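You operate a simulated robot arm through the tools that you are given. There is no shell and no other tool.

The job below is to be done with a simulated two-armed robot. You get a single attempt, and the scene is never put back.

Task
Bring the press to its timing mark by hand and brake it there.
Fine: clutch out and brake off first; wind forward till the cycle window reads MARK.

The check looks at the end state, three seconds after you hand in, the way a careful person would. Anything else that was tipped, shoved, dropped, spilled or broken makes it a failure.

Robot
Two 7-joint arms with two-finger parallel grippers on one trunk that stands fixed in place. Base frame: the origin is at the foot of the trunk, x ahead of it, y to its left, z up. Lengths are in mm, angles in degrees, forces in N, time in s.
The left shoulder is at [71, 156, 1030], the right one opposite. Each reaches about 1231 mm from its shoulder. Payload 3.91 kg a hand.
Tool frame (each hand has its own): the origin (TCP) lies between the finger pads and is the grasp point; the fingertips stand 30 mm ahead of it; z points along the fingers, y is the line along which they close. The gripper opens to 110 mm. The fingers are 20 mm wide and 10 mm thick; the gripper's body (48 by 112 mm) begins 55 mm behind the TCP.
Orientation is told as [roll, pitch, yaw] about the base's x, y, z axes, in that order, counted from this pose: with the fingers straight down and closing along the base's y, the tool's x points along the base's -x, its y along +y and its z along -z.

Tools
- The arms move only by the tool servo_tool. It takes "left_commands", "right_commands" or both (then of equal length, played together; a hand with none holds still); each is text: rows parted by semicolons, each of 7 numbers parted by spaces: the shift along the tool's x, y, z in mm, then the turn, a rotation vector about the tool's x, y, z in degrees, then the gripper command, from -1 (fully open) to 1 (shut), values between in proportion. In form: x y z wx wy wz jaw; .... A call has 1 to 20 rows; each row is the pose to reach, as a shift and turn from the pose commanded when the call began, along the tool's axes at that moment. Each row takes 0.2 s and may step no farther than 50 mm and 8.6 degrees from the row before; otherwise, or with a gripper value out of range, the whole call is refused. Where a pose cannot be reached the arm comes as near as it can. A force on the tool above 50 N (or 10 N above the force at the start of the call, whichever is more), or a blocked arm, ends the call early, and 0.2 s more pass. Each finger travels about 108 mm/s and halts on what it meets, pressing with about 22 N; the grip force reading is that of the motor and also rises with nothing between the fingers. The clock runs only during rows and for 0.2 s after the last one: add rows that repeat a pose to give the fingers time. It gives the time, the measured TCP pose, the force on the tool (base axes), the opening and the grip force at its end, in the units of the frame above (readings bear some noise), with the torque about the TCP (base axes, N m) and any sound that the robot's microphone picked up, and new pictures: "views" is both (left out), scene, wrist or none (wrist: the cameras of the hands that moved).
- Cameras (640 x 400 px; columns grow to the right, rows downward): "scene" is now at [136.5, -15.4, 1260]; the picture's right is [-0.16, -0.99, 0.00], its down [-0.55, 0.09, -0.83] and it looks along [0.82, -0.13, -0.55] (base axes); focal length 341 px, centre (320, 200). "left" rides on the left gripper at [72, -17, -103] in its tool frame; the picture's right is [0.23, 0.97, 0.00], its down [-0.76, 0.18, -0.62] and it looks along [-0.61, 0.14, 0.78] (tool axes); focal length 222 px, centre (320, 200). "right" rides on the right gripper at [72, 17, -103] in its tool frame; the picture's right is [-0.23, 0.97, 0.00], its down [-0.76, -0.18, -0.62] and it looks along [-0.61, -0.14, 0.78] (tool axes); focal length 222 px, centre (320, 200). There is no depth. A picture from a camera that has moved, and an enlarged one, comes with that camera's place and axes in the base frame and with its lens.
- raise_lower(by): slides the trunk up (or, below 0, down) by that many mm; the arms and the scene camera ride with it, the base frame stays. It gives what a move gives, with no picture.
- head_to(pan, tilt): turns the head with the scene camera to pan (to the left, within 86 degrees either way) and tilt (down, from -29 to 69), counted from straight ahead of the robot. It gives what a move gives, and a new picture of the scene camera.
- inspect(camera, box): a new picture of the part [left, top, right, bottom] of that camera's present view, enlarged. It takes no simulated time.
- hand_in(): hands the job in; it is judged then, once.

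Places have to be worked out from the pictures, the camera data and where the tool is seen. Open the grippers and draw the arms clear of the work before you hand the job in, unless the task says otherwise.

The tools are called after ">>>" by a JSON object that holds its "fn" and its "kwargs". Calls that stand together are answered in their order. servo_tool: Moves the arms, as the interface text tells. Its arguments: {"type":"object","properties":{"left_commands":{"type":"string"},"right_commands":{"type":"string"},"views":{"type":"string","enum":["both","scene","wrist","none"]}},"required":[]} The other tools are called the same way: raise_lower (by) moves the trunk up or down; head_to (pan, tilt) turns the head that bears the scene camera; inspect (camera, box) takes an enlarged picture of a part of a camera's view; hand_in () hands the job in.

At the start:

```text
time_s: 0.0
left_tool_pos: [601.7, 218.7, 1073.7]
left_orientation: [0.1, 0.0, 0.0]
left_force: [-0.7, 0.8, 1.0]
left_torque: [0.0, -0.01, 0.0]
left_finger_gap: 109.8
left_grip_force: 0.0
right_tool_pos: [675.4, -500.6, 1065.2]
right_orientation: [0.0, 0.0, 0.0]
right_force: [1.1, -0.1, 0.2]
right_torque: [0.01, 0.01, 0.05]
right_finger_gap: 109.9
right_grip_force: 0.1
trunk travel left (down, up): [-475.0, 465.0]
head pan, tilt (commanded): [-9.2, 33.6]
```

scene: 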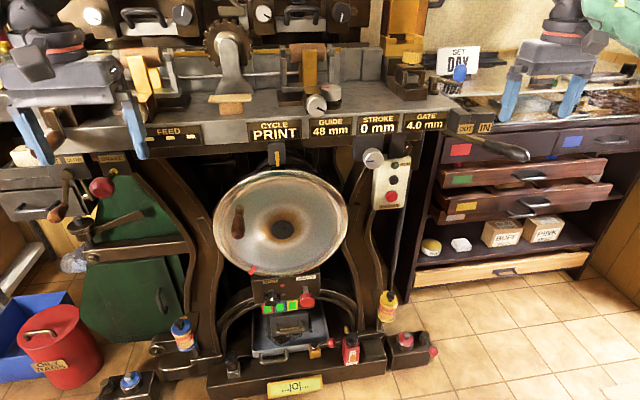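
right: 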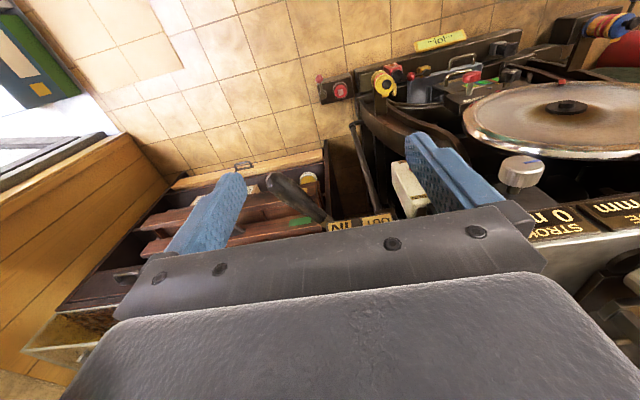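
left: 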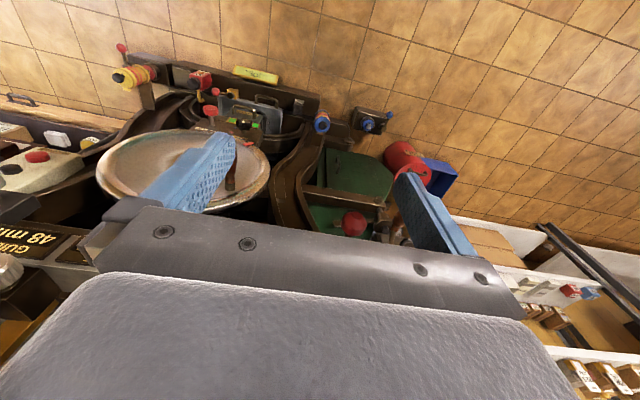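

The scene shows a press with a flywheel, a lever by an "OUT / IN" plate at the right (probably the clutch) and a lever at the left near a "BRAKE" plate. I'll enlarge the key parts before moving anything.

>>> {"fn": "inspect", "kwargs": {"camera": "scene", "box": [0, 140, 200, 265]}}

>>> {"fn": "inspect", "kwargs": {"camera": "scene", "box": [360, 90, 560, 215]}}

>>> {"fn": "inspect", "kwargs": {"camera": "scene", "box": [140, 90, 460, 290]}}

>>> {"fn": "inspect", "kwargs": {"camera": "scene", "box": [200, 260, 440, 400]}}

```text
3.20 times, centred on (100, 202) of scene
camera zoom: at [136.5, -15.4, 1260.0], right [-0.16, -0.99, 0.0], down [-0.55, 0.09, -0.83], along [0.82, -0.13, -0.55], focal length 1091 px, centre (1024, 192)
```

zoom: 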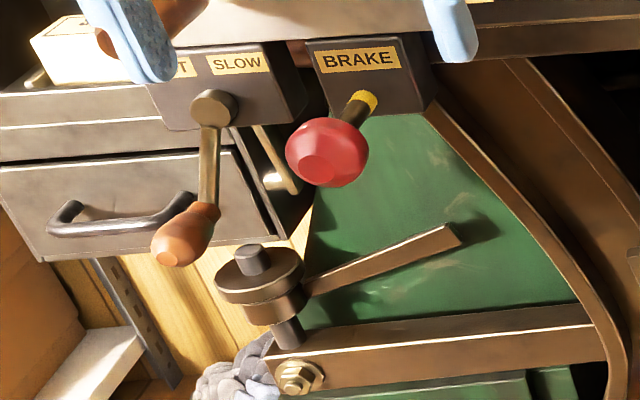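

```text
3.20 times, centred on (460, 152) of scene
camera zoom: at [136.5, -15.4, 1260.0], right [-0.16, -0.99, 0.0], down [-0.55, 0.09, -0.83], along [0.82, -0.13, -0.55], focal length 1091 px, centre (-128, 352)
```

zoom: 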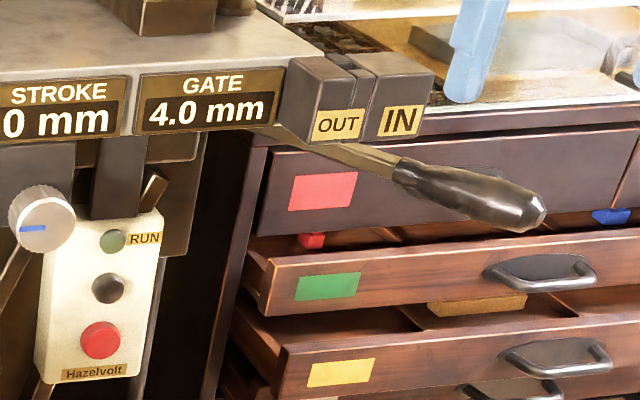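

```text
2.00 times, centred on (300, 190) of scene
camera zoom: at [136.5, -15.4, 1260.0], right [-0.16, -0.99, 0.0], down [-0.55, 0.09, -0.83], along [0.82, -0.13, -0.55], focal length 682 px, centre (360, 220)
```

zoom: 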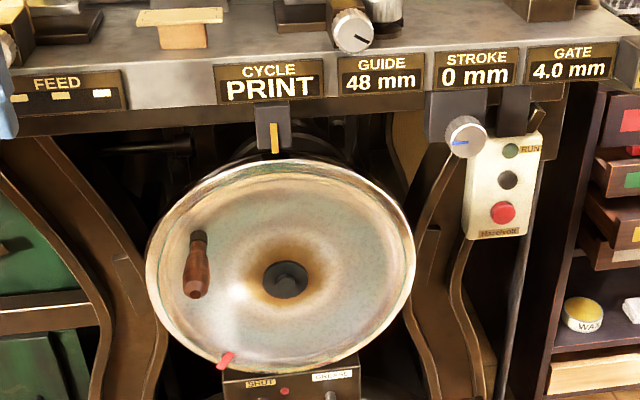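

```text
2.67 times, centred on (320, 330) of scene
camera zoom: at [136.5, -15.4, 1260.0], right [-0.16, -0.99, 0.0], down [-0.55, 0.09, -0.83], along [0.82, -0.13, -0.55], focal length 909 px, centre (320, -147)
```

zoom: 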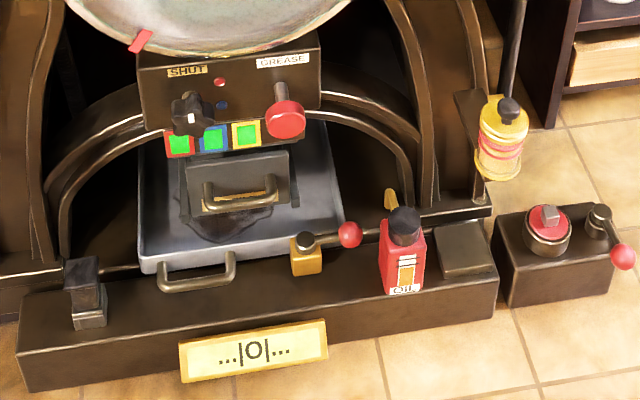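

I can see the flywheel with a brown crank handle, a red rim mark and a yellow pointer at its top. I'll look closer at the wheel, the top instruments and the plate to find the forward direction and the lever states.

>>> {"fn": "inspect", "kwargs": {"camera": "scene", "box": [200, 150, 360, 290]}}

>>> {"fn": "inspect", "kwargs": {"camera": "scene", "box": [240, 280, 340, 400]}}

>>> {"fn": "inspect", "kwargs": {"camera": "scene", "box": [60, 0, 380, 120]}}

>>> {"fn": "inspect", "kwargs": {"camera": "left", "box": [80, 60, 300, 230]}}

>>> {"fn": "inspect", "kwargs": {"camera": "right", "box": [240, 20, 640, 270]}}

```text
2.86 times, centred on (280, 220) of scene
camera zoom: at [136.5, -15.4, 1260.0], right [-0.16, -0.99, 0.0], down [-0.55, 0.09, -0.83], along [0.82, -0.13, -0.55], focal length 974 px, centre (434, 143)
```

zoom: 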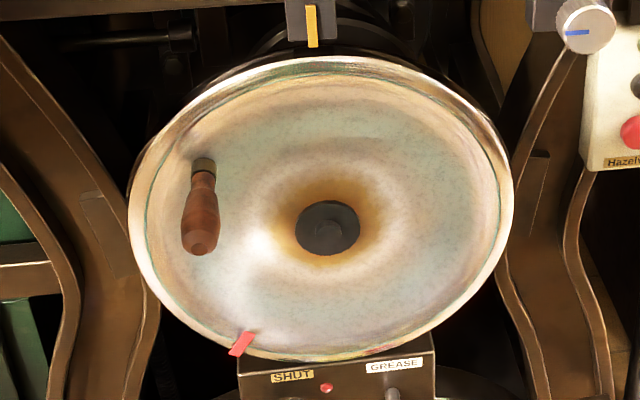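

```text
3.33 times, centred on (290, 340) of scene
camera zoom: at [136.5, -15.4, 1260.0], right [-0.16, -0.99, 0.0], down [-0.55, 0.09, -0.83], along [0.82, -0.13, -0.55], focal length 1136 px, centre (420, -267)
```

zoom: 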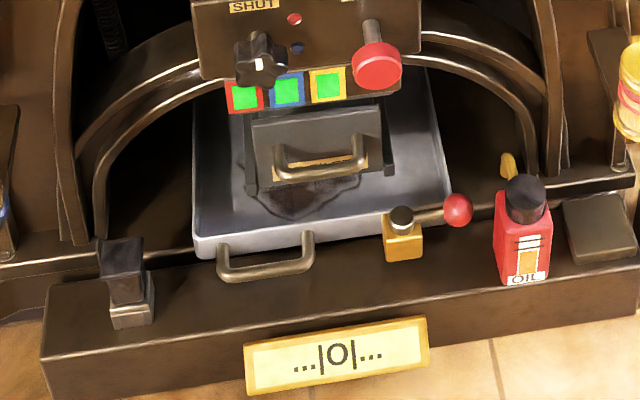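

```text
2.00 times, centred on (220, 60) of scene
camera zoom: at [136.5, -15.4, 1260.0], right [-0.16, -0.99, 0.0], down [-0.55, 0.09, -0.83], along [0.82, -0.13, -0.55], focal length 682 px, centre (520, 480)
```

zoom: 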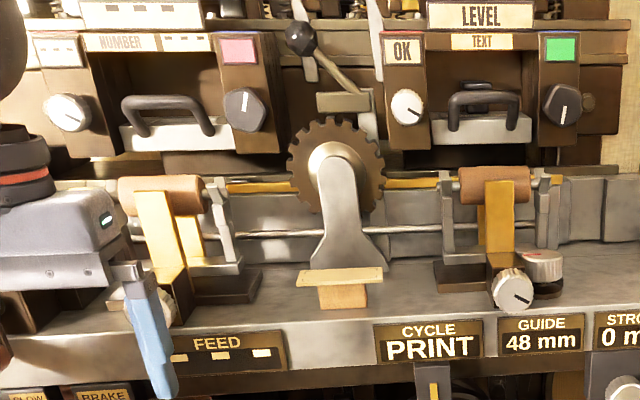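

```text
2.35 times, centred on (190, 145) of left
camera zoom: at [529.2, 203.5, 1177.6], right [-0.23, 0.97, 0.0], down [0.76, 0.18, 0.62], along [0.61, 0.14, -0.78], focal length 523 px, centre (626, 329)
```

zoom: 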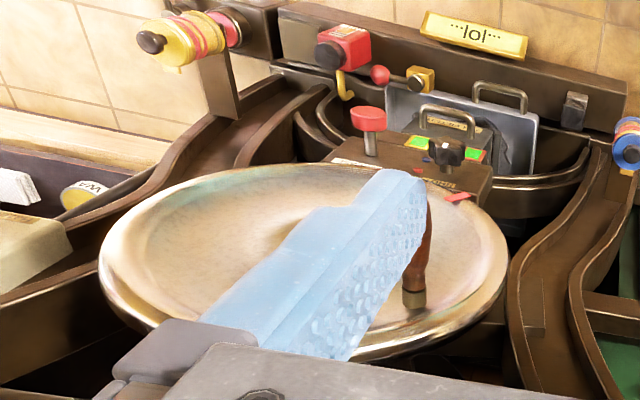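

```text
1.60 times, centred on (440, 145) of right
camera zoom: at [601.9, -483.5, 1168.0], right [0.23, 0.97, 0.0], down [0.76, -0.18, 0.62], along [0.61, -0.14, -0.78], focal length 355 px, centre (128, 288)
```

zoom: 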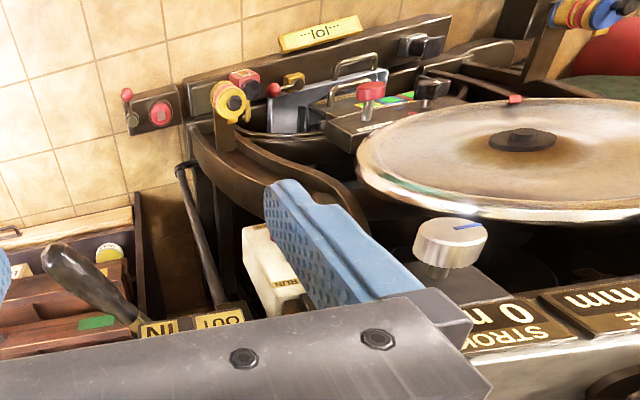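

Triangulating the hub from the scene and right views puts it near [850, -26, 698], with the wheel facing me. I'll zoom in hard on the wheel's lower rim, the clutch lever, the brake and the motor box.

>>> {"fn": "inspect", "kwargs": {"camera": "scene", "box": [240, 245, 320, 295]}}

>>> {"fn": "inspect", "kwargs": {"camera": "scene", "box": [440, 100, 540, 170]}}

>>> {"fn": "inspect", "kwargs": {"camera": "scene", "box": [80, 150, 160, 205]}}

>>> {"fn": "inspect", "kwargs": {"camera": "scene", "box": [360, 140, 420, 215]}}

>>> {"fn": "inspect", "kwargs": {"camera": "right", "box": [250, 150, 410, 250]}}

>>> {"fn": "inspect", "kwargs": {"camera": "left", "box": [290, 130, 450, 260]}}

```text
8.00 times, centred on (280, 270) of scene
camera zoom: at [136.5, -15.4, 1260.0], right [-0.16, -0.99, 0.0], down [-0.55, 0.09, -0.83], along [0.82, -0.13, -0.55], focal length 2727 px, centre (640, -360)
```

zoom: 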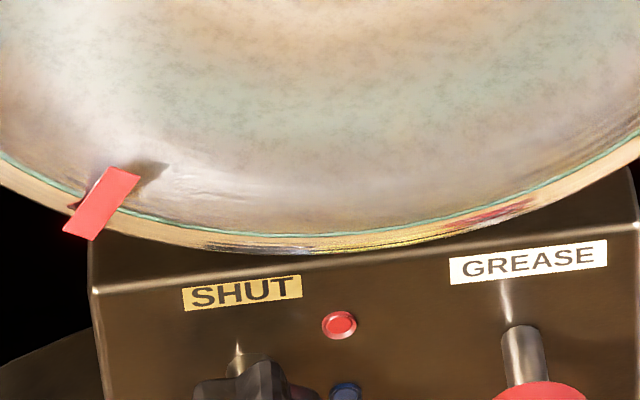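

```text
5.71 times, centred on (490, 135) of scene
camera zoom: at [136.5, -15.4, 1260.0], right [-0.16, -0.99, 0.0], down [-0.55, 0.09, -0.83], along [0.82, -0.13, -0.55], focal length 1948 px, centre (-651, 571)
```

zoom: 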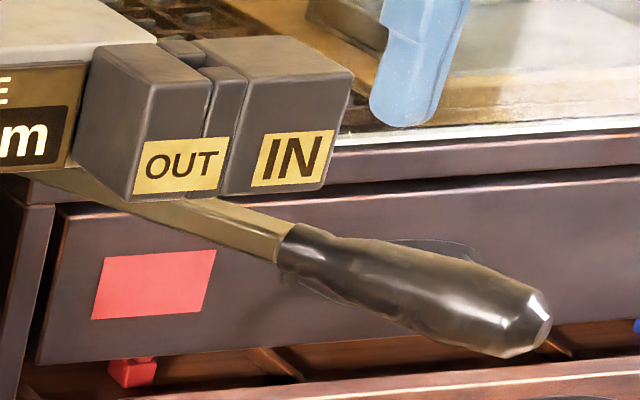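

```text
7.27 times, centred on (120, 178) of scene
camera zoom: at [136.5, -15.4, 1260.0], right [-0.16, -0.99, 0.0], down [-0.55, 0.09, -0.83], along [0.82, -0.13, -0.55], focal length 2480 px, centre (1774, 364)
```

zoom: 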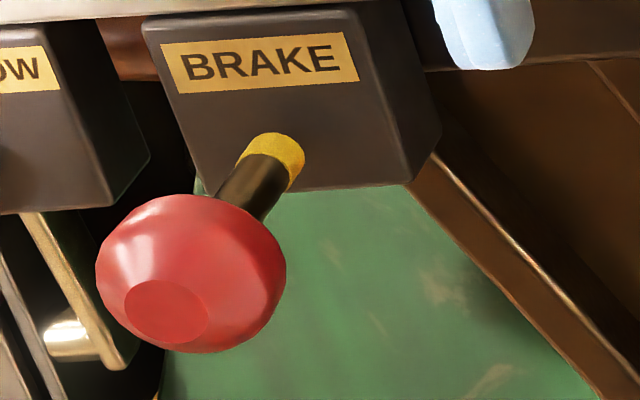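

```text
5.33 times, centred on (390, 178) of scene
camera zoom: at [136.5, -15.4, 1260.0], right [-0.16, -0.99, 0.0], down [-0.55, 0.09, -0.83], along [0.82, -0.13, -0.55], focal length 1818 px, centre (-53, 320)
```

zoom: 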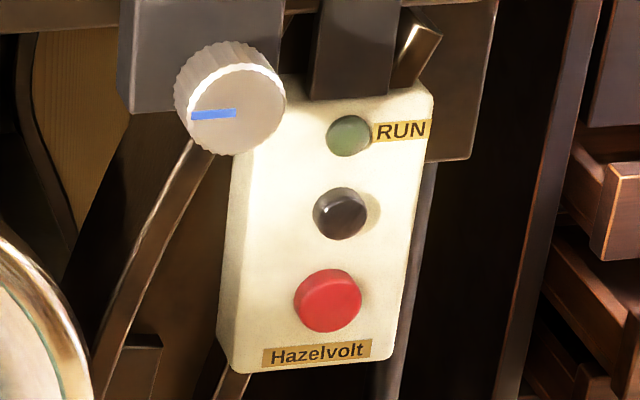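

```text
4.00 times, centred on (330, 200) of right
camera zoom: at [601.9, -483.5, 1168.0], right [0.23, 0.97, 0.0], down [0.76, -0.18, 0.62], along [0.61, -0.14, -0.78], focal length 888 px, centre (280, 200)
```

zoom: 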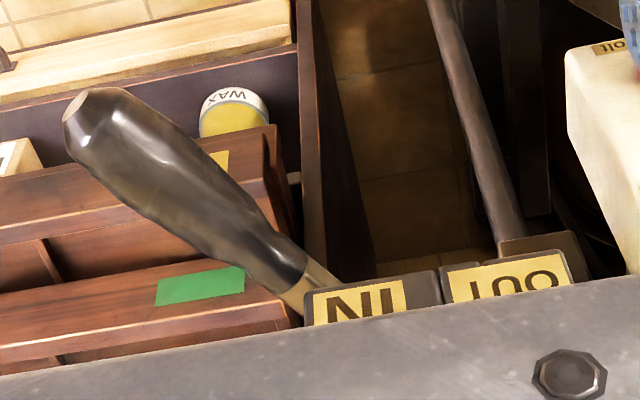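

```text
3.08 times, centred on (370, 195) of left
camera zoom: at [529.2, 203.5, 1177.6], right [-0.23, 0.97, 0.0], down [0.76, 0.18, 0.62], along [0.61, 0.14, -0.78], focal length 684 px, centre (166, 215)
```

zoom: 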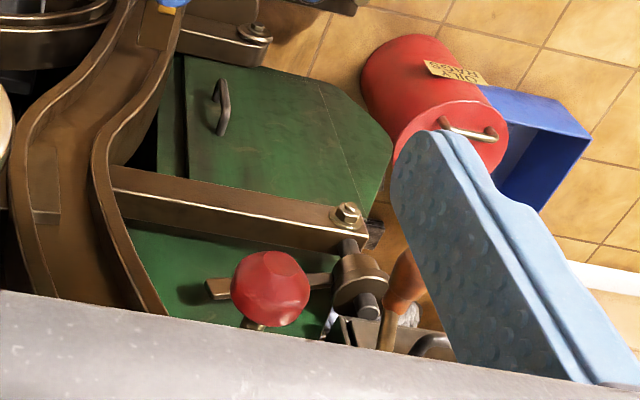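

Triangulating the clutch handle gives roughly [850,-544,906] to its tip at [745,-586,918], well right of the IN plate. It looks like it is IN and swings about a vertical pivot further back. I'll bring the right hand above the handle and look again.

>>> {"fn": "servo_tool", "kwargs": {"right_commands": "-20 -20 14 0 0 0 -1; -40 -41 28 0 0 0 -1; -60 -61 42 0 0 0 -1; -80 -82 55 0 0 0 -1; -80 -82 55 0 0 0 -1", "views": "both"}}

>>> {"fn": "inspect", "kwargs": {"camera": "scene", "box": [420, 80, 580, 180]}}

>>> {"fn": "inspect", "kwargs": {"camera": "right", "box": [120, 120, 520, 300]}}

```text
time_s: 1.2
left_tool_pos: [602.3, 219.5, 1075.3]
left_orientation: [0.0, 0.0, 0.0]
left_force: [1.2, 0.2, 0.8]
left_torque: [0.01, -0.03, -0.01]
left_finger_gap: 110.2
left_grip_force: 0.1
right_tool_pos: [755.3, -581.8, 1010.9]
right_orientation: [0.1, 0.1, 0.0]
right_force: [0.5, -0.1, 0.6]
right_torque: [0.03, -0.02, -0.02]
right_finger_gap: 110.1
right_grip_force: 0.0
trunk travel left (down, up): [-475.0, 465.0]
head pan, tilt (commanded): [-9.2, 33.6]
camera scene: at [136.2, -15.2, 1260.1], right [-0.16, -0.99, 0.0], down [-0.55, 0.09, -0.83], along [0.82, -0.13, -0.55], focal length 341 px, centre (320, 200)
camera right: at [682.8, -563.9, 1113.2], right [0.23, 0.97, 0.0], down [0.76, -0.18, 0.62], along [0.61, -0.14, -0.78], focal length 222 px, centre (320, 200)
```

scene: 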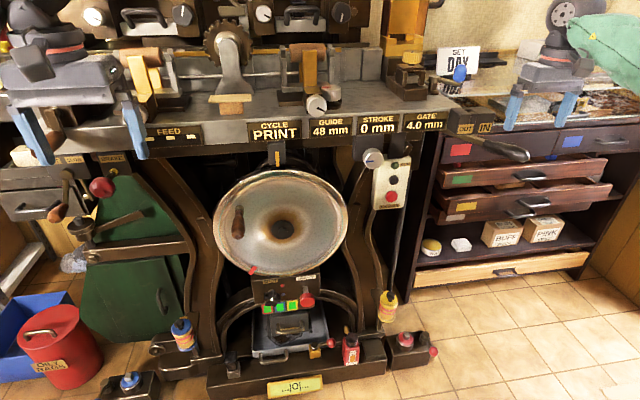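
right: 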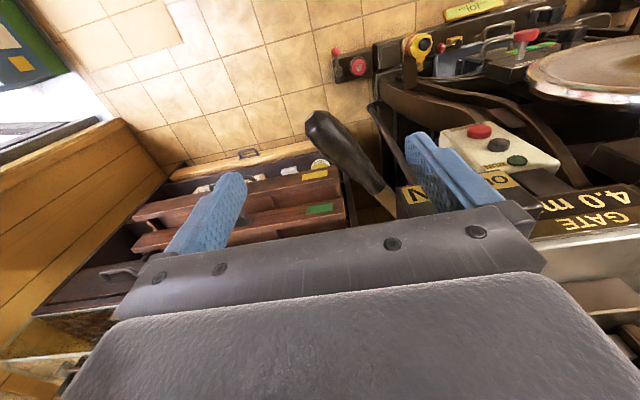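

```text
4.00 times, centred on (500, 130) of scene
camera zoom: at [136.2, -15.2, 1260.1], right [-0.16, -0.99, 0.0], down [-0.55, 0.09, -0.83], along [0.82, -0.13, -0.55], focal length 1364 px, centre (-400, 480)
```

zoom: 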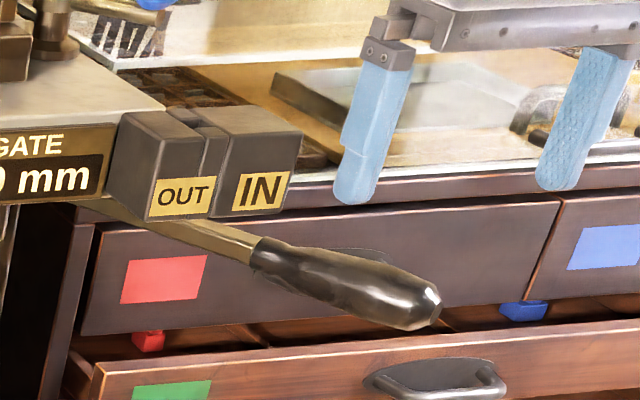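

```text
1.60 times, centred on (320, 210) of right
camera zoom: at [682.8, -563.9, 1113.2], right [0.23, 0.97, 0.0], down [0.76, -0.18, 0.62], along [0.61, -0.14, -0.78], focal length 355 px, centre (320, 184)
```

zoom: 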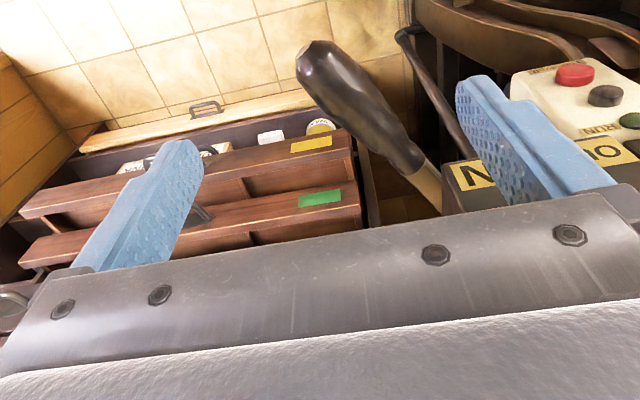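

The new view confirms the handle tip near [750,-580,915], with the fingers straddling it from above. I'll lower straight down to handle height and part-close so the handle is caged loosely.

>>> {"fn": "servo_tool", "kwargs": {"right_commands": "0 0 25 0 0 0 -1; 0 0 50 0 0 0 -1; 0 0 75 0 0 0 -1; 0 0 97 0 0 0 -1; 0 0 97 0 0 0 -0.4; 0 0 97 0 0 0 0.0; 0 0 97 0 0 0 0.0", "views": "both"}}

>>> {"fn": "inspect", "kwargs": {"camera": "scene", "box": [420, 80, 580, 180]}}

```text
time_s: 2.8
left_tool_pos: [601.3, 219.7, 1075.1]
left_orientation: [-0.1, 0.0, 0.1]
left_force: [0.5, 0.4, 0.1]
left_torque: [0.0, 0.0, 0.0]
left_finger_gap: 110.1
left_grip_force: 0.0
right_tool_pos: [755.4, -581.4, 910.9]
right_orientation: [0.0, 0.0, -0.1]
right_force: [0.4, -0.1, 0.0]
right_torque: [0.0, 0.01, -0.02]
right_finger_gap: 55.2
right_grip_force: 0.1
trunk travel left (down, up): [-475.0, 465.0]
head pan, tilt (commanded): [-9.2, 33.6]
camera scene: at [136.5, -15.3, 1260.0], right [-0.16, -0.99, 0.0], down [-0.55, 0.09, -0.83], along [0.82, -0.13, -0.55], focal length 341 px, centre (320, 200)
camera right: at [682.9, -564.6, 1014.6], right [0.23, 0.97, 0.0], down [0.76, -0.18, 0.62], along [0.61, -0.14, -0.78], focal length 222 px, centre (320, 200)
```

scene: 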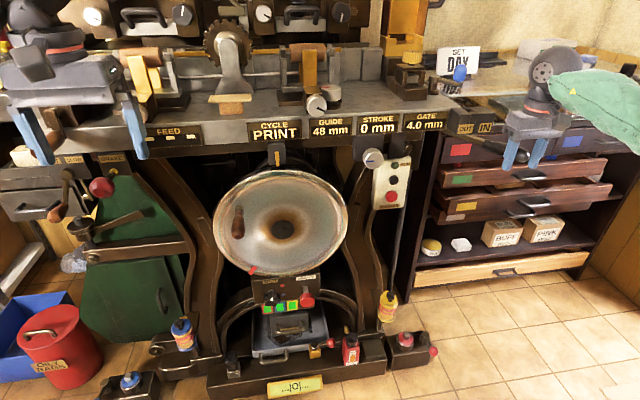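
right: 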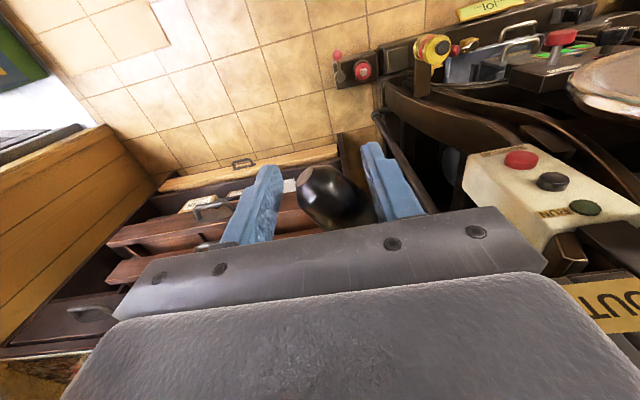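

```text
4.00 times, centred on (500, 130) of scene
camera zoom: at [136.5, -15.3, 1260.0], right [-0.16, -0.99, 0.0], down [-0.55, 0.09, -0.83], along [0.82, -0.13, -0.55], focal length 1364 px, centre (-400, 480)
```

zoom: 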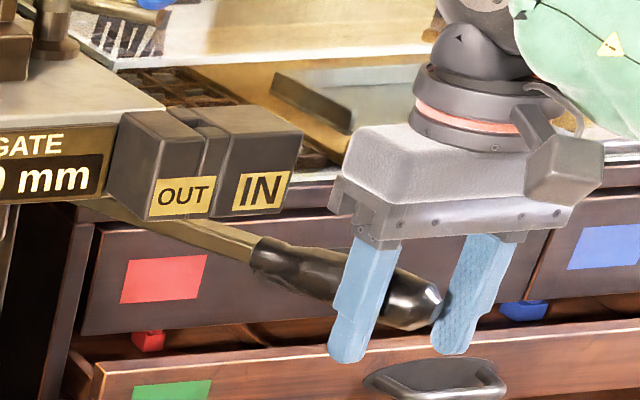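

The handle tip sits between the fingers (gap 55 mm). I'll push it left (+y) along an arc toward OUT, half way first, watching forces.

>>> {"fn": "servo_tool", "kwargs": {"right_commands": "3 12 0 0 0 0 0; 5 24 0 0 0 0 0; 8 36 0 0 0 0 0; 11 48 0 0 0 0 0; 13 60 0 0 0 0 0; 15 72 0 0 0 0 0; 17 84 0 0 0 0 0; 18 96 0 0 0 0 0", "views": "both"}}

>>> {"fn": "inspect", "kwargs": {"camera": "scene", "box": [420, 80, 580, 180]}}

```text
time_s: 4.6
left_tool_pos: [603.2, 219.4, 1074.8]
left_orientation: [0.0, 0.0, 0.1]
left_force: [0.6, 0.4, -0.2]
left_torque: [0.07, 0.0, -0.04]
left_finger_gap: 110.1
left_grip_force: 0.0
right_tool_pos: [736.0, -487.6, 913.1]
right_orientation: [-0.1, 0.0, 0.0]
right_force: [-0.7, -3.0, 0.8]
right_torque: [-0.05, 0.05, 0.01]
right_finger_gap: 56.5
right_grip_force: 1.2
trunk travel left (down, up): [-475.0, 465.0]
head pan, tilt (commanded): [-9.2, 33.6]
camera scene: at [136.6, -15.4, 1260.0], right [-0.16, -0.99, 0.0], down [-0.55, 0.09, -0.83], along [0.82, -0.13, -0.55], focal length 341 px, centre (320, 200)
camera right: at [663.2, -469.6, 1015.8], right [0.23, 0.97, 0.0], down [0.76, -0.18, 0.62], along [0.61, -0.14, -0.78], focal length 222 px, centre (320, 200)
```

scene: 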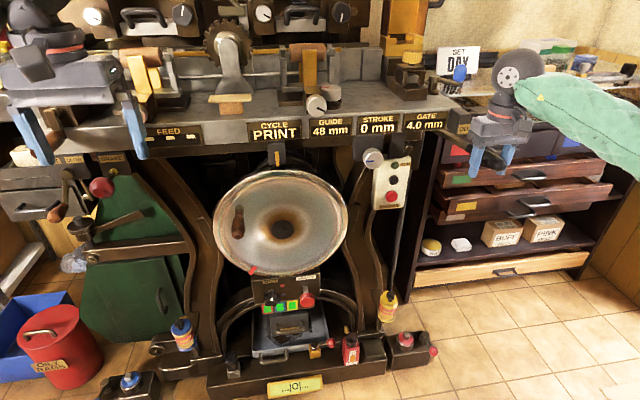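
right: 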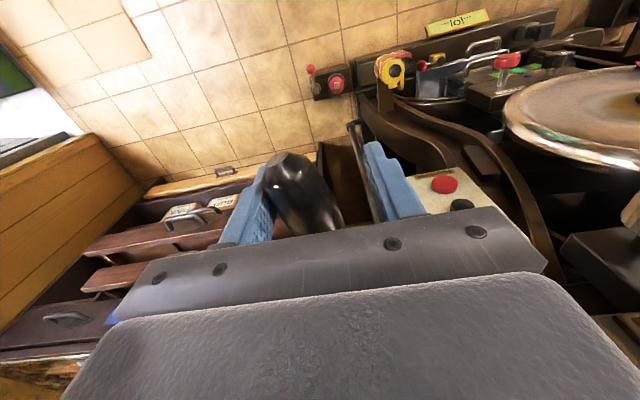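

```text
4.00 times, centred on (500, 130) of scene
camera zoom: at [136.6, -15.4, 1260.0], right [-0.16, -0.99, 0.0], down [-0.55, 0.09, -0.83], along [0.82, -0.13, -0.55], focal length 1364 px, centre (-400, 480)
```

zoom: 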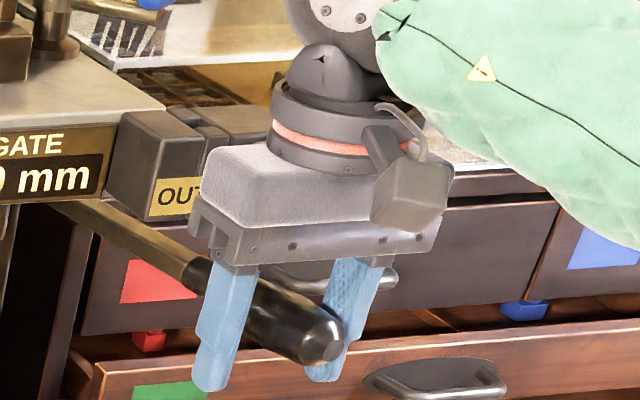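

The lever swings easily (about 3 N) and the handle is near mid-swing. I'll continue left toward the OUT side in small rows.

>>> {"fn": "servo_tool", "kwargs": {"right_commands": "0 10 0 0 0 0 0; -1 20 0 0 0 0 0; -3 30 0 0 0 0 0; -5 40 0 0 0 0 0; -7 50 0 0 0 0 0; -10 60 0 0 0 0 0; -13 70 0 0 0 0 0", "views": "both"}}

>>> {"fn": "inspect", "kwargs": {"camera": "scene", "box": [400, 80, 560, 180]}}

```text
time_s: 6.2
left_tool_pos: [600.5, 217.0, 1076.4]
left_orientation: [0.1, -0.1, 0.0]
left_force: [-0.4, -0.2, 0.1]
left_torque: [-0.01, 0.01, -0.01]
left_finger_gap: 110.1
left_grip_force: 0.1
right_tool_pos: [747.5, -422.4, 912.7]
right_orientation: [0.1, 0.0, -0.3]
right_force: [-17.0, -45.6, 3.3]
right_torque: [-0.03, -0.03, -0.26]
right_finger_gap: 80.4
right_grip_force: 22.9
trunk travel left (down, up): [-475.0, 465.0]
head pan, tilt (commanded): [-9.2, 33.6]
camera scene: at [134.7, -19.9, 1260.2], right [-0.16, -0.99, 0.0], down [-0.54, 0.09, -0.83], along [0.82, -0.13, -0.55], focal length 341 px, centre (320, 200)
camera right: at [675.6, -403.7, 1015.0], right [0.23, 0.97, 0.0], down [0.76, -0.18, 0.62], along [0.61, -0.14, -0.78], focal length 222 px, centre (320, 200)
```

scene: 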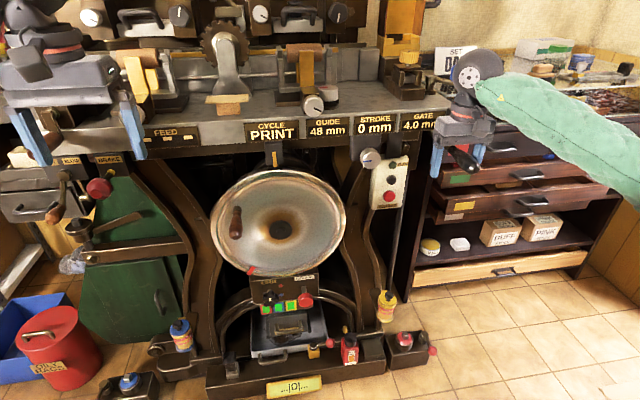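
right: 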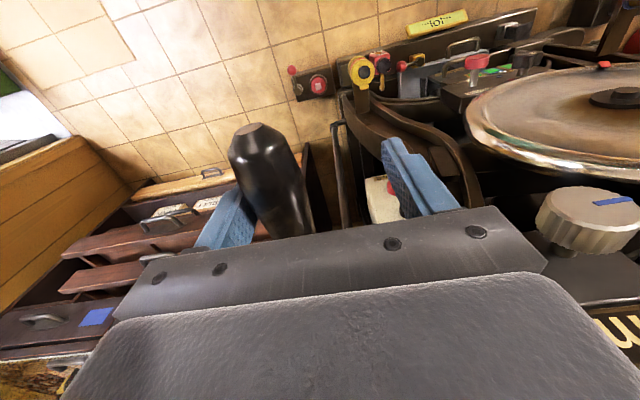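

```text
4.00 times, centred on (480, 130) of scene
camera zoom: at [134.7, -19.9, 1260.2], right [-0.16, -0.99, 0.0], down [-0.54, 0.09, -0.83], along [0.82, -0.13, -0.55], focal length 1364 px, centre (-320, 480)
```

zoom: 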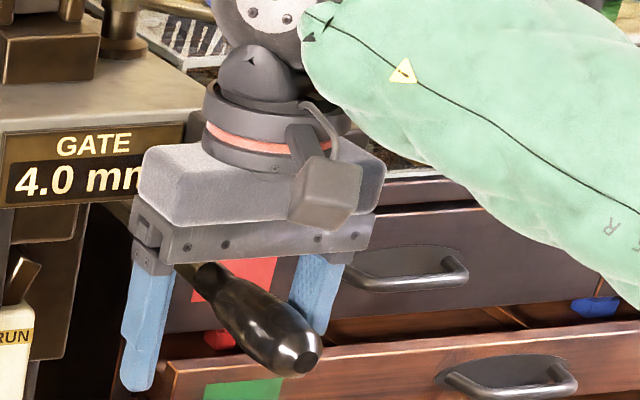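

The force rose to about 45 N and the fingers were pushed apart, so the lever seems to be at its left stop. I'll back off slightly, lift clear and look at where it sits.

>>> {"fn": "servo_tool", "kwargs": {"right_commands": "0 -10 0 0 0 0 0; 0 -20 0 0 0 0 0; 2 -28 0 0 0 0 -0.3; 2 -28 0 0 0 0 -0.6; 2 -28 -25 0 0 0 -0.6; 2 -28 -60 0 0 0 -0.6; 2 -28 -100 0 0 0 -0.6; 2 -28 -100 0 0 0 -0.6", "views": "both"}}

>>> {"fn": "inspect", "kwargs": {"camera": "scene", "box": [400, 80, 560, 180]}}

>>> {"fn": "inspect", "kwargs": {"camera": "right", "box": [200, 50, 560, 275]}}

```text
time_s: 8.0
left_tool_pos: [602.4, 219.3, 1075.1]
left_orientation: [0.0, 0.1, 0.0]
left_force: [0.2, 1.2, 0.5]
left_torque: [-0.02, 0.03, 0.0]
left_finger_gap: 110.2
left_grip_force: 0.1
right_tool_pos: [745.2, -444.6, 1010.7]
right_orientation: [0.0, 0.1, -0.1]
right_force: [1.0, -0.7, -0.2]
right_torque: [0.02, -0.03, 0.04]
right_finger_gap: 88.2
right_grip_force: 0.0
trunk travel left (down, up): [-475.0, 465.0]
head pan, tilt (commanded): [-9.2, 33.6]
camera scene: at [137.2, -15.9, 1259.9], right [-0.16, -0.99, 0.0], down [-0.55, 0.09, -0.83], along [0.82, -0.13, -0.55], focal length 341 px, centre (320, 200)
camera right: at [673.9, -428.0, 1115.3], right [0.23, 0.97, 0.0], down [0.76, -0.18, 0.62], along [0.61, -0.14, -0.78], focal length 222 px, centre (320, 200)
```

scene: 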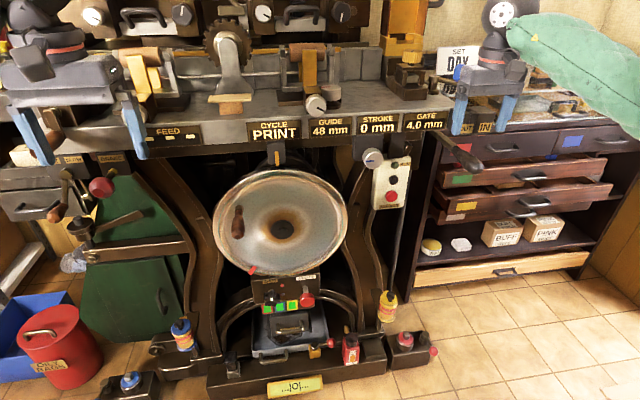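
right: 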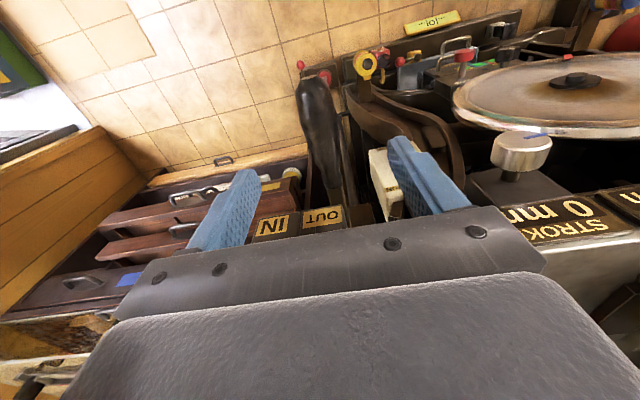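

```text
4.00 times, centred on (480, 130) of scene
camera zoom: at [137.2, -15.9, 1259.9], right [-0.16, -0.99, 0.0], down [-0.55, 0.09, -0.83], along [0.82, -0.13, -0.55], focal length 1364 px, centre (-320, 480)
```

zoom: 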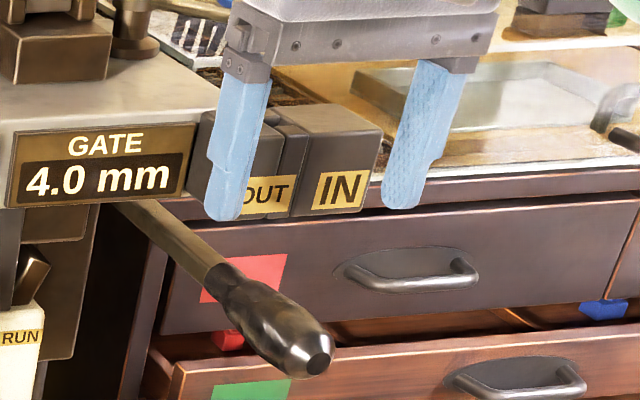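

```text
1.78 times, centred on (380, 162) of right
camera zoom: at [673.9, -428.0, 1115.3], right [0.23, 0.97, 0.0], down [0.76, -0.18, 0.62], along [0.61, -0.14, -0.78], focal length 395 px, centre (213, 267)
```

zoom: 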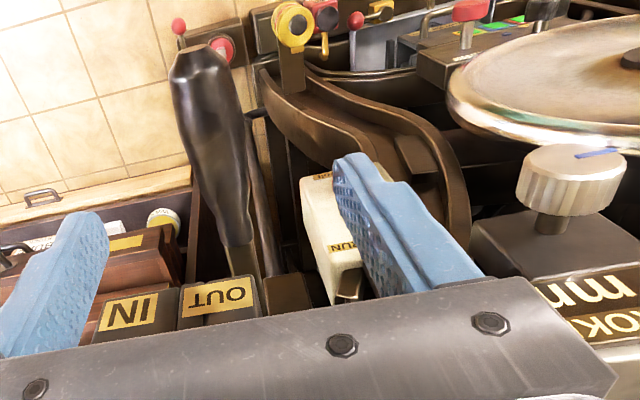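

The lever now points straight out beneath the OUT plate, so the clutch is out. Next I'll look for any forward-direction arrow on the wheel, hub or pointer, and look closely at the brake knob.

>>> {"fn": "inspect", "kwargs": {"camera": "scene", "box": [260, 140, 300, 175]}}

>>> {"fn": "inspect", "kwargs": {"camera": "scene", "box": [250, 205, 320, 255]}}

>>> {"fn": "inspect", "kwargs": {"camera": "scene", "box": [205, 190, 265, 250]}}

>>> {"fn": "inspect", "kwargs": {"camera": "right", "box": [430, 30, 640, 180]}}

>>> {"fn": "inspect", "kwargs": {"camera": "scene", "box": [240, 110, 300, 150]}}

>>> {"fn": "inspect", "kwargs": {"camera": "scene", "box": [300, 170, 360, 250]}}

```text
11.43 times, centred on (280, 158) of scene
camera zoom: at [137.2, -15.9, 1259.9], right [-0.16, -0.99, 0.0], down [-0.55, 0.09, -0.83], along [0.82, -0.13, -0.55], focal length 3896 px, centre (777, 686)
```

zoom: 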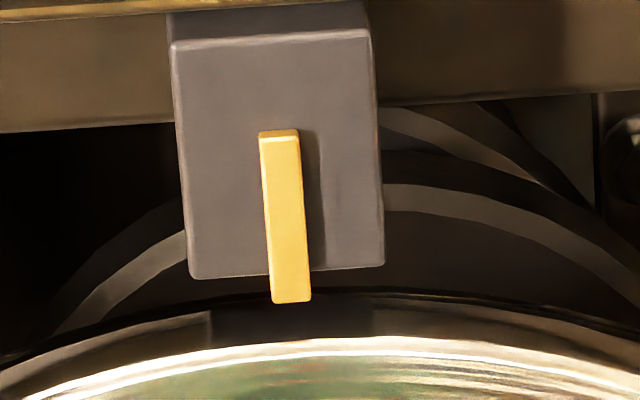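

```text
8.00 times, centred on (285, 230) of scene
camera zoom: at [137.2, -15.9, 1259.9], right [-0.16, -0.99, 0.0], down [-0.55, 0.09, -0.83], along [0.82, -0.13, -0.55], focal length 2727 px, centre (600, -40)
```

zoom: 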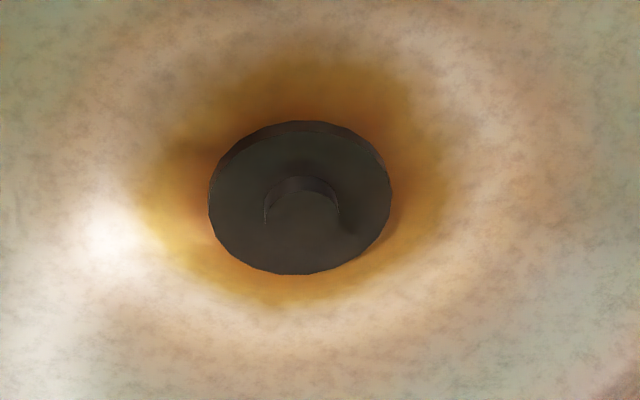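

```text
6.67 times, centred on (235, 220) of scene
camera zoom: at [137.2, -15.9, 1259.9], right [-0.16, -0.99, 0.0], down [-0.55, 0.09, -0.83], along [0.82, -0.13, -0.55], focal length 2273 px, centre (887, 67)
```

zoom: 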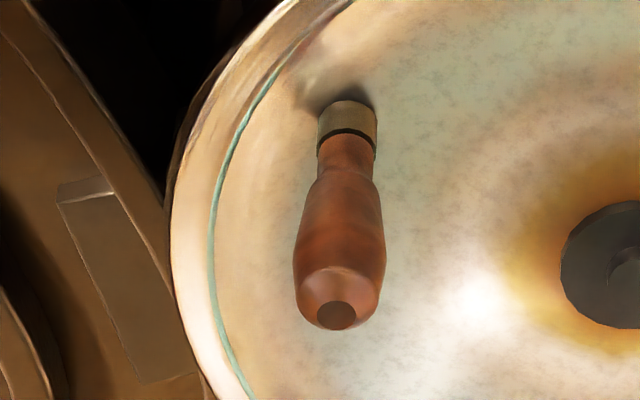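

```text
2.67 times, centred on (535, 105) of right
camera zoom: at [673.9, -428.0, 1115.3], right [0.23, 0.97, 0.0], down [0.76, -0.18, 0.62], along [0.61, -0.14, -0.78], focal length 592 px, centre (-253, 453)
```

zoom: 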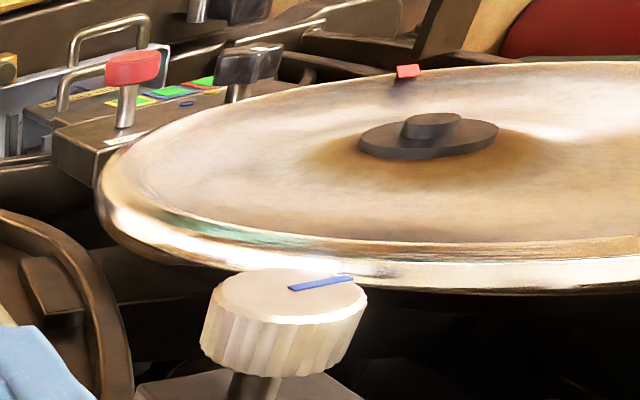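

```text
10.00 times, centred on (270, 130) of scene
camera zoom: at [137.2, -15.9, 1259.9], right [-0.16, -0.99, 0.0], down [-0.55, 0.09, -0.83], along [0.82, -0.13, -0.55], focal length 3409 px, centre (820, 900)
```

zoom: 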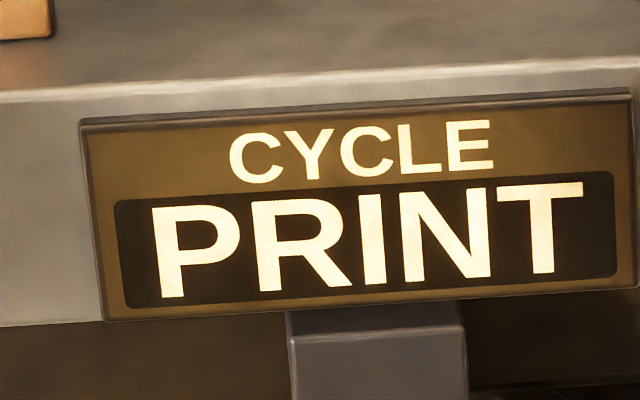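

```text
5.00 times, centred on (330, 210) of scene
camera zoom: at [137.2, -15.9, 1259.9], right [-0.16, -0.99, 0.0], down [-0.55, 0.09, -0.83], along [0.82, -0.13, -0.55], focal length 1705 px, centre (270, 150)
```

zoom: 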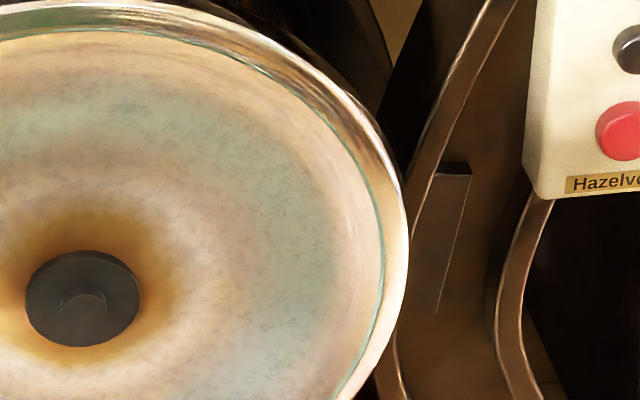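

No arrow appears on the wheel itself. I'll turn the head to look up at the wall and at the left side for any direction sign or card.

>>> {"fn": "head_to", "kwargs": {"pan": 0, "tilt": 5}}

>>> {"fn": "head_to", "kwargs": {"pan": 30, "tilt": 35}}

>>> {"fn": "head_to", "kwargs": {"pan": -45, "tilt": 20}}

```text
time_s: 8.9
left_tool_pos: [601.2, 219.4, 1075.1]
left_orientation: [0.0, 0.0, 0.0]
left_force: [-0.3, 0.2, -0.1]
left_torque: [0.0, -0.02, 0.02]
left_finger_gap: 110.0
left_grip_force: 0.0
right_tool_pos: [745.4, -445.8, 1013.0]
right_orientation: [0.0, 0.1, -0.1]
right_force: [0.3, 0.4, 0.2]
right_torque: [-0.01, -0.01, -0.03]
right_finger_gap: 87.8
right_grip_force: 0.0
trunk travel left (down, up): [-475.0, 465.0]
head pan, tilt (commanded): [0.0, 5.0]
camera scene: at [140.8, -1.2, 1305.9], right [0.0, -1.0, 0.0], down [-0.09, 0.0, -1.0], along [1.0, 0.0, -0.09], focal length 341 px, centre (320, 200)
```

scene: 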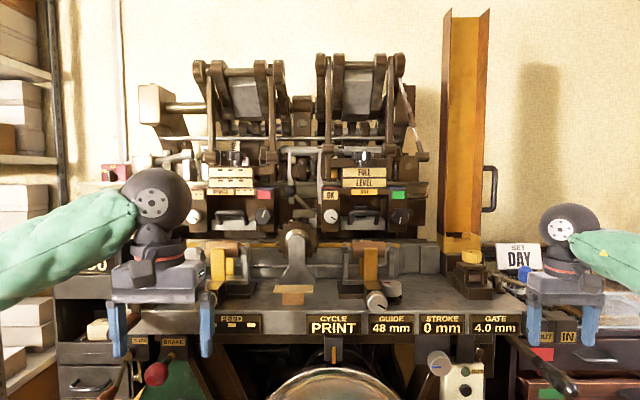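

```text
time_s: 9.9
left_tool_pos: [602.5, 219.0, 1073.4]
left_orientation: [-0.1, 0.1, 0.1]
left_force: [0.2, 0.9, -0.8]
left_torque: [-0.01, -0.01, 0.02]
left_finger_gap: 109.8
left_grip_force: 0.0
right_tool_pos: [746.1, -444.6, 1013.2]
right_orientation: [0.1, 0.0, -0.1]
right_force: [-0.2, -0.7, -0.3]
right_torque: [0.0, 0.01, 0.0]
right_finger_gap: 88.0
right_grip_force: 0.1
trunk travel left (down, up): [-475.0, 465.0]
head pan, tilt (commanded): [30.0, 35.0]
camera scene: at [125.2, 42.9, 1257.9], right [0.5, -0.87, 0.0], down [-0.5, -0.29, -0.82], along [0.71, 0.41, -0.57], focal length 341 px, centre (320, 200)
```

scene: 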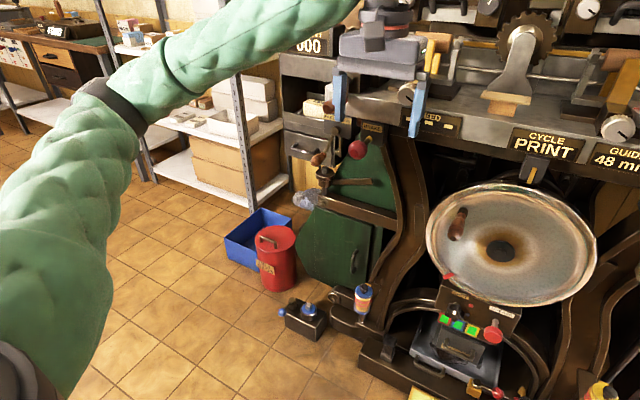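

```text
time_s: 11.3
left_tool_pos: [601.4, 220.1, 1074.3]
left_orientation: [0.0, 0.0, 0.0]
left_force: [0.2, -0.3, 0.0]
left_torque: [0.02, 0.0, 0.01]
left_finger_gap: 110.1
left_grip_force: 0.0
right_tool_pos: [747.0, -443.8, 1013.1]
right_orientation: [0.0, 0.0, -0.1]
right_force: [0.5, -0.2, 0.0]
right_torque: [0.0, -0.01, 0.02]
right_finger_gap: 87.8
right_grip_force: 0.1
trunk travel left (down, up): [-475.0, 465.0]
head pan, tilt (commanded): [-45.0, 20.0]
camera scene: at [114.8, -66.9, 1281.6], right [-0.71, -0.71, 0.0], down [-0.24, 0.24, -0.94], along [0.66, -0.66, -0.34], focal length 341 px, centre (320, 200)
```

scene: 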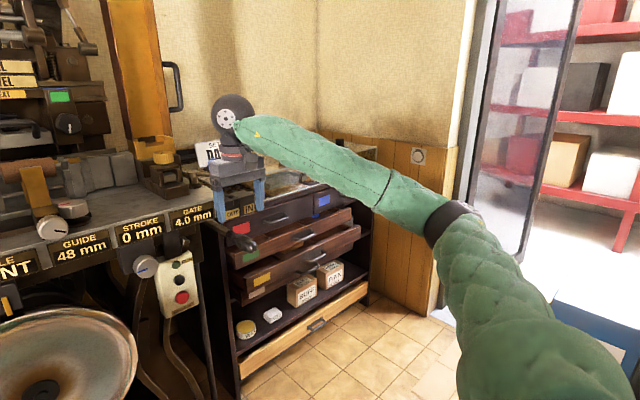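

No direction sign is visible so far. I'll draw the right hand back from the clutch and pitch it so the fingers point forward, for gripping the crank handle.

>>> {"fn": "servo_tool", "kwargs": {"right_commands": "40 0 0 0 0 0 -0.6; 80 0 0 0 0 0 -0.6; 120 0 0 0 0 0 -0.6; 150 0 0 0 0 0 -0.6; 150 14 10 0 -8.5 0 -0.6; 150 28 20 0 -17 0 -0.6; 150 42 30 0 -25.5 0 -0.6; 150 56 40 0 -34 0 -0.6; 150 70 50 0 -42.5 0 -0.6; 150 84 60 0 -51 0 -0.6; 150 98 70 0 -59.5 0 -0.6; 150 112 80 0 -68 0 -0.6; 150 126 90 0 -76.5 0 -0.6; 150 140 100 0 -85 0 -0.6; 150 150 110 0 -90 0 -0.6; 150 150 110 0 -90 0 -0.6", "views": "none"}}

>>> {"fn": "head_to", "kwargs": {"pan": 0, "tilt": 35}}

```text
time_s: 14.9
left_tool_pos: [602.7, 221.3, 1073.0]
left_orientation: [0.0, 0.1, -0.1]
left_force: [-0.5, -0.4, -0.4]
left_torque: [-0.03, 0.01, -0.03]
left_finger_gap: 109.8
left_grip_force: 0.0
right_tool_pos: [618.3, -390.4, 952.4]
right_orientation: [-86.8, -65.2, 89.2]
right_force: [0.5, -0.1, -1.0]
right_torque: [0.01, -0.01, 0.0]
right_finger_gap: 88.2
right_grip_force: 0.1
right hand out of reach, approached as far as the arm can: row 11, 12, 13, 14, 15, 16
trunk travel left (down, up): [-475.0, 465.0]
head pan, tilt (commanded): [-45.0, 20.0]
stopped in row 16 (right hand): the arm was blocked; the commanded pose is now the measured one
```

```text
time_s: 16.1
left_tool_pos: [601.8, 219.9, 1074.8]
left_orientation: [0.0, 0.0, -0.1]
left_force: [-1.0, 0.9, -0.4]
left_torque: [0.01, -0.01, 0.01]
left_finger_gap: 109.9
left_grip_force: 0.1
right_tool_pos: [617.1, -390.5, 952.7]
right_orientation: [-86.9, -65.4, 89.5]
right_force: [0.3, -0.5, -0.3]
right_torque: [-0.03, 0.03, 0.01]
right_finger_gap: 88.0
right_grip_force: 0.0
trunk travel left (down, up): [-475.0, 465.0]
head pan, tilt (commanded): [0.0, 35.0]
camera scene: at [136.8, -1.1, 1257.8], right [0.0, -1.0, 0.0], down [-0.57, 0.0, -0.82], along [0.82, 0.0, -0.57], focal length 341 px, centre (320, 200)
```

scene: 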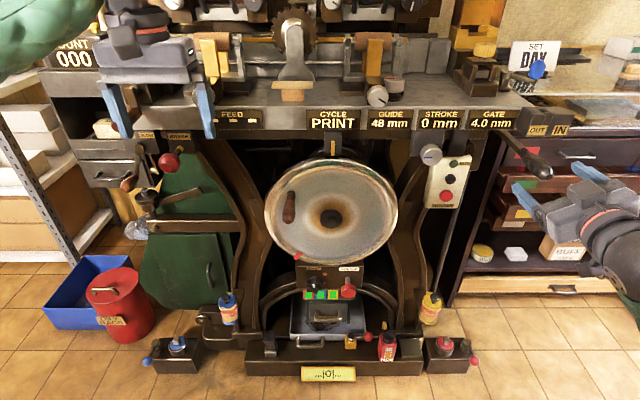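

The right hand now points forward but reached a joint limit, rolled about -25°. I'll roll it further the way it prefers, so the fingers close vertically with the camera on its right side, and look.

>>> {"fn": "servo_tool", "kwargs": {"right_commands": "0 0 0 0 0 -8 -0.6; 0 0 0 0 0 -16 -0.6; 0 0 0 0 0 -24 -0.6; 0 0 0 0 0 -32 -0.6; 0 0 0 0 0 -40 -0.6; 0 0 0 0 0 -48 -0.6; 0 0 0 0 0 -56 -0.6; 0 0 0 0 0 -64 -0.6; 0 0 0 0 0 -64 -0.6", "views": "both"}}

```text
time_s: 18.3
left_tool_pos: [601.6, 220.3, 1073.2]
left_orientation: [0.0, 0.0, 0.0]
left_force: [0.0, -0.2, -0.7]
left_torque: [0.0, -0.03, 0.01]
left_finger_gap: 110.0
left_grip_force: 0.2
right_tool_pos: [534.0, -353.2, 1352.4]
right_orientation: [-115.4, -11.5, 95.5]
right_force: [0.7, -0.5, 0.2]
right_torque: [0.0, 0.0, -0.03]
right_finger_gap: 87.8
right_grip_force: 0.1
right hand out of reach, approached as far as the arm can: row 1, 2, 3, 4, 5, 6, 7, 8, 9
trunk travel left (down, up): [-475.0, 465.0]
head pan, tilt (commanded): [0.0, 35.0]
stopped in row 9 (right hand): the arm was blocked; the commanded pose is now the measured one
camera scene: at [136.7, 0.3, 1257.8], right [0.0, -1.0, 0.0], down [-0.57, 0.0, -0.82], along [0.82, 0.0, -0.57], focal length 341 px, centre (320, 200)
camera right: at [454.0, -419.3, 1279.9], right [0.38, 0.44, -0.82], down [-0.71, 0.7, 0.05], along [0.59, 0.56, 0.58], focal length 222 px, centre (320, 200)
```

scene: 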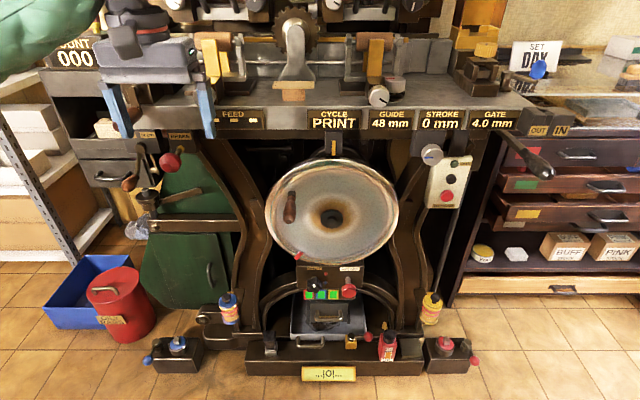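
right: 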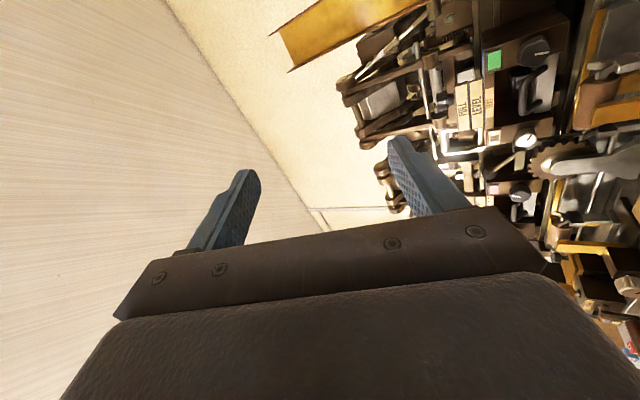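

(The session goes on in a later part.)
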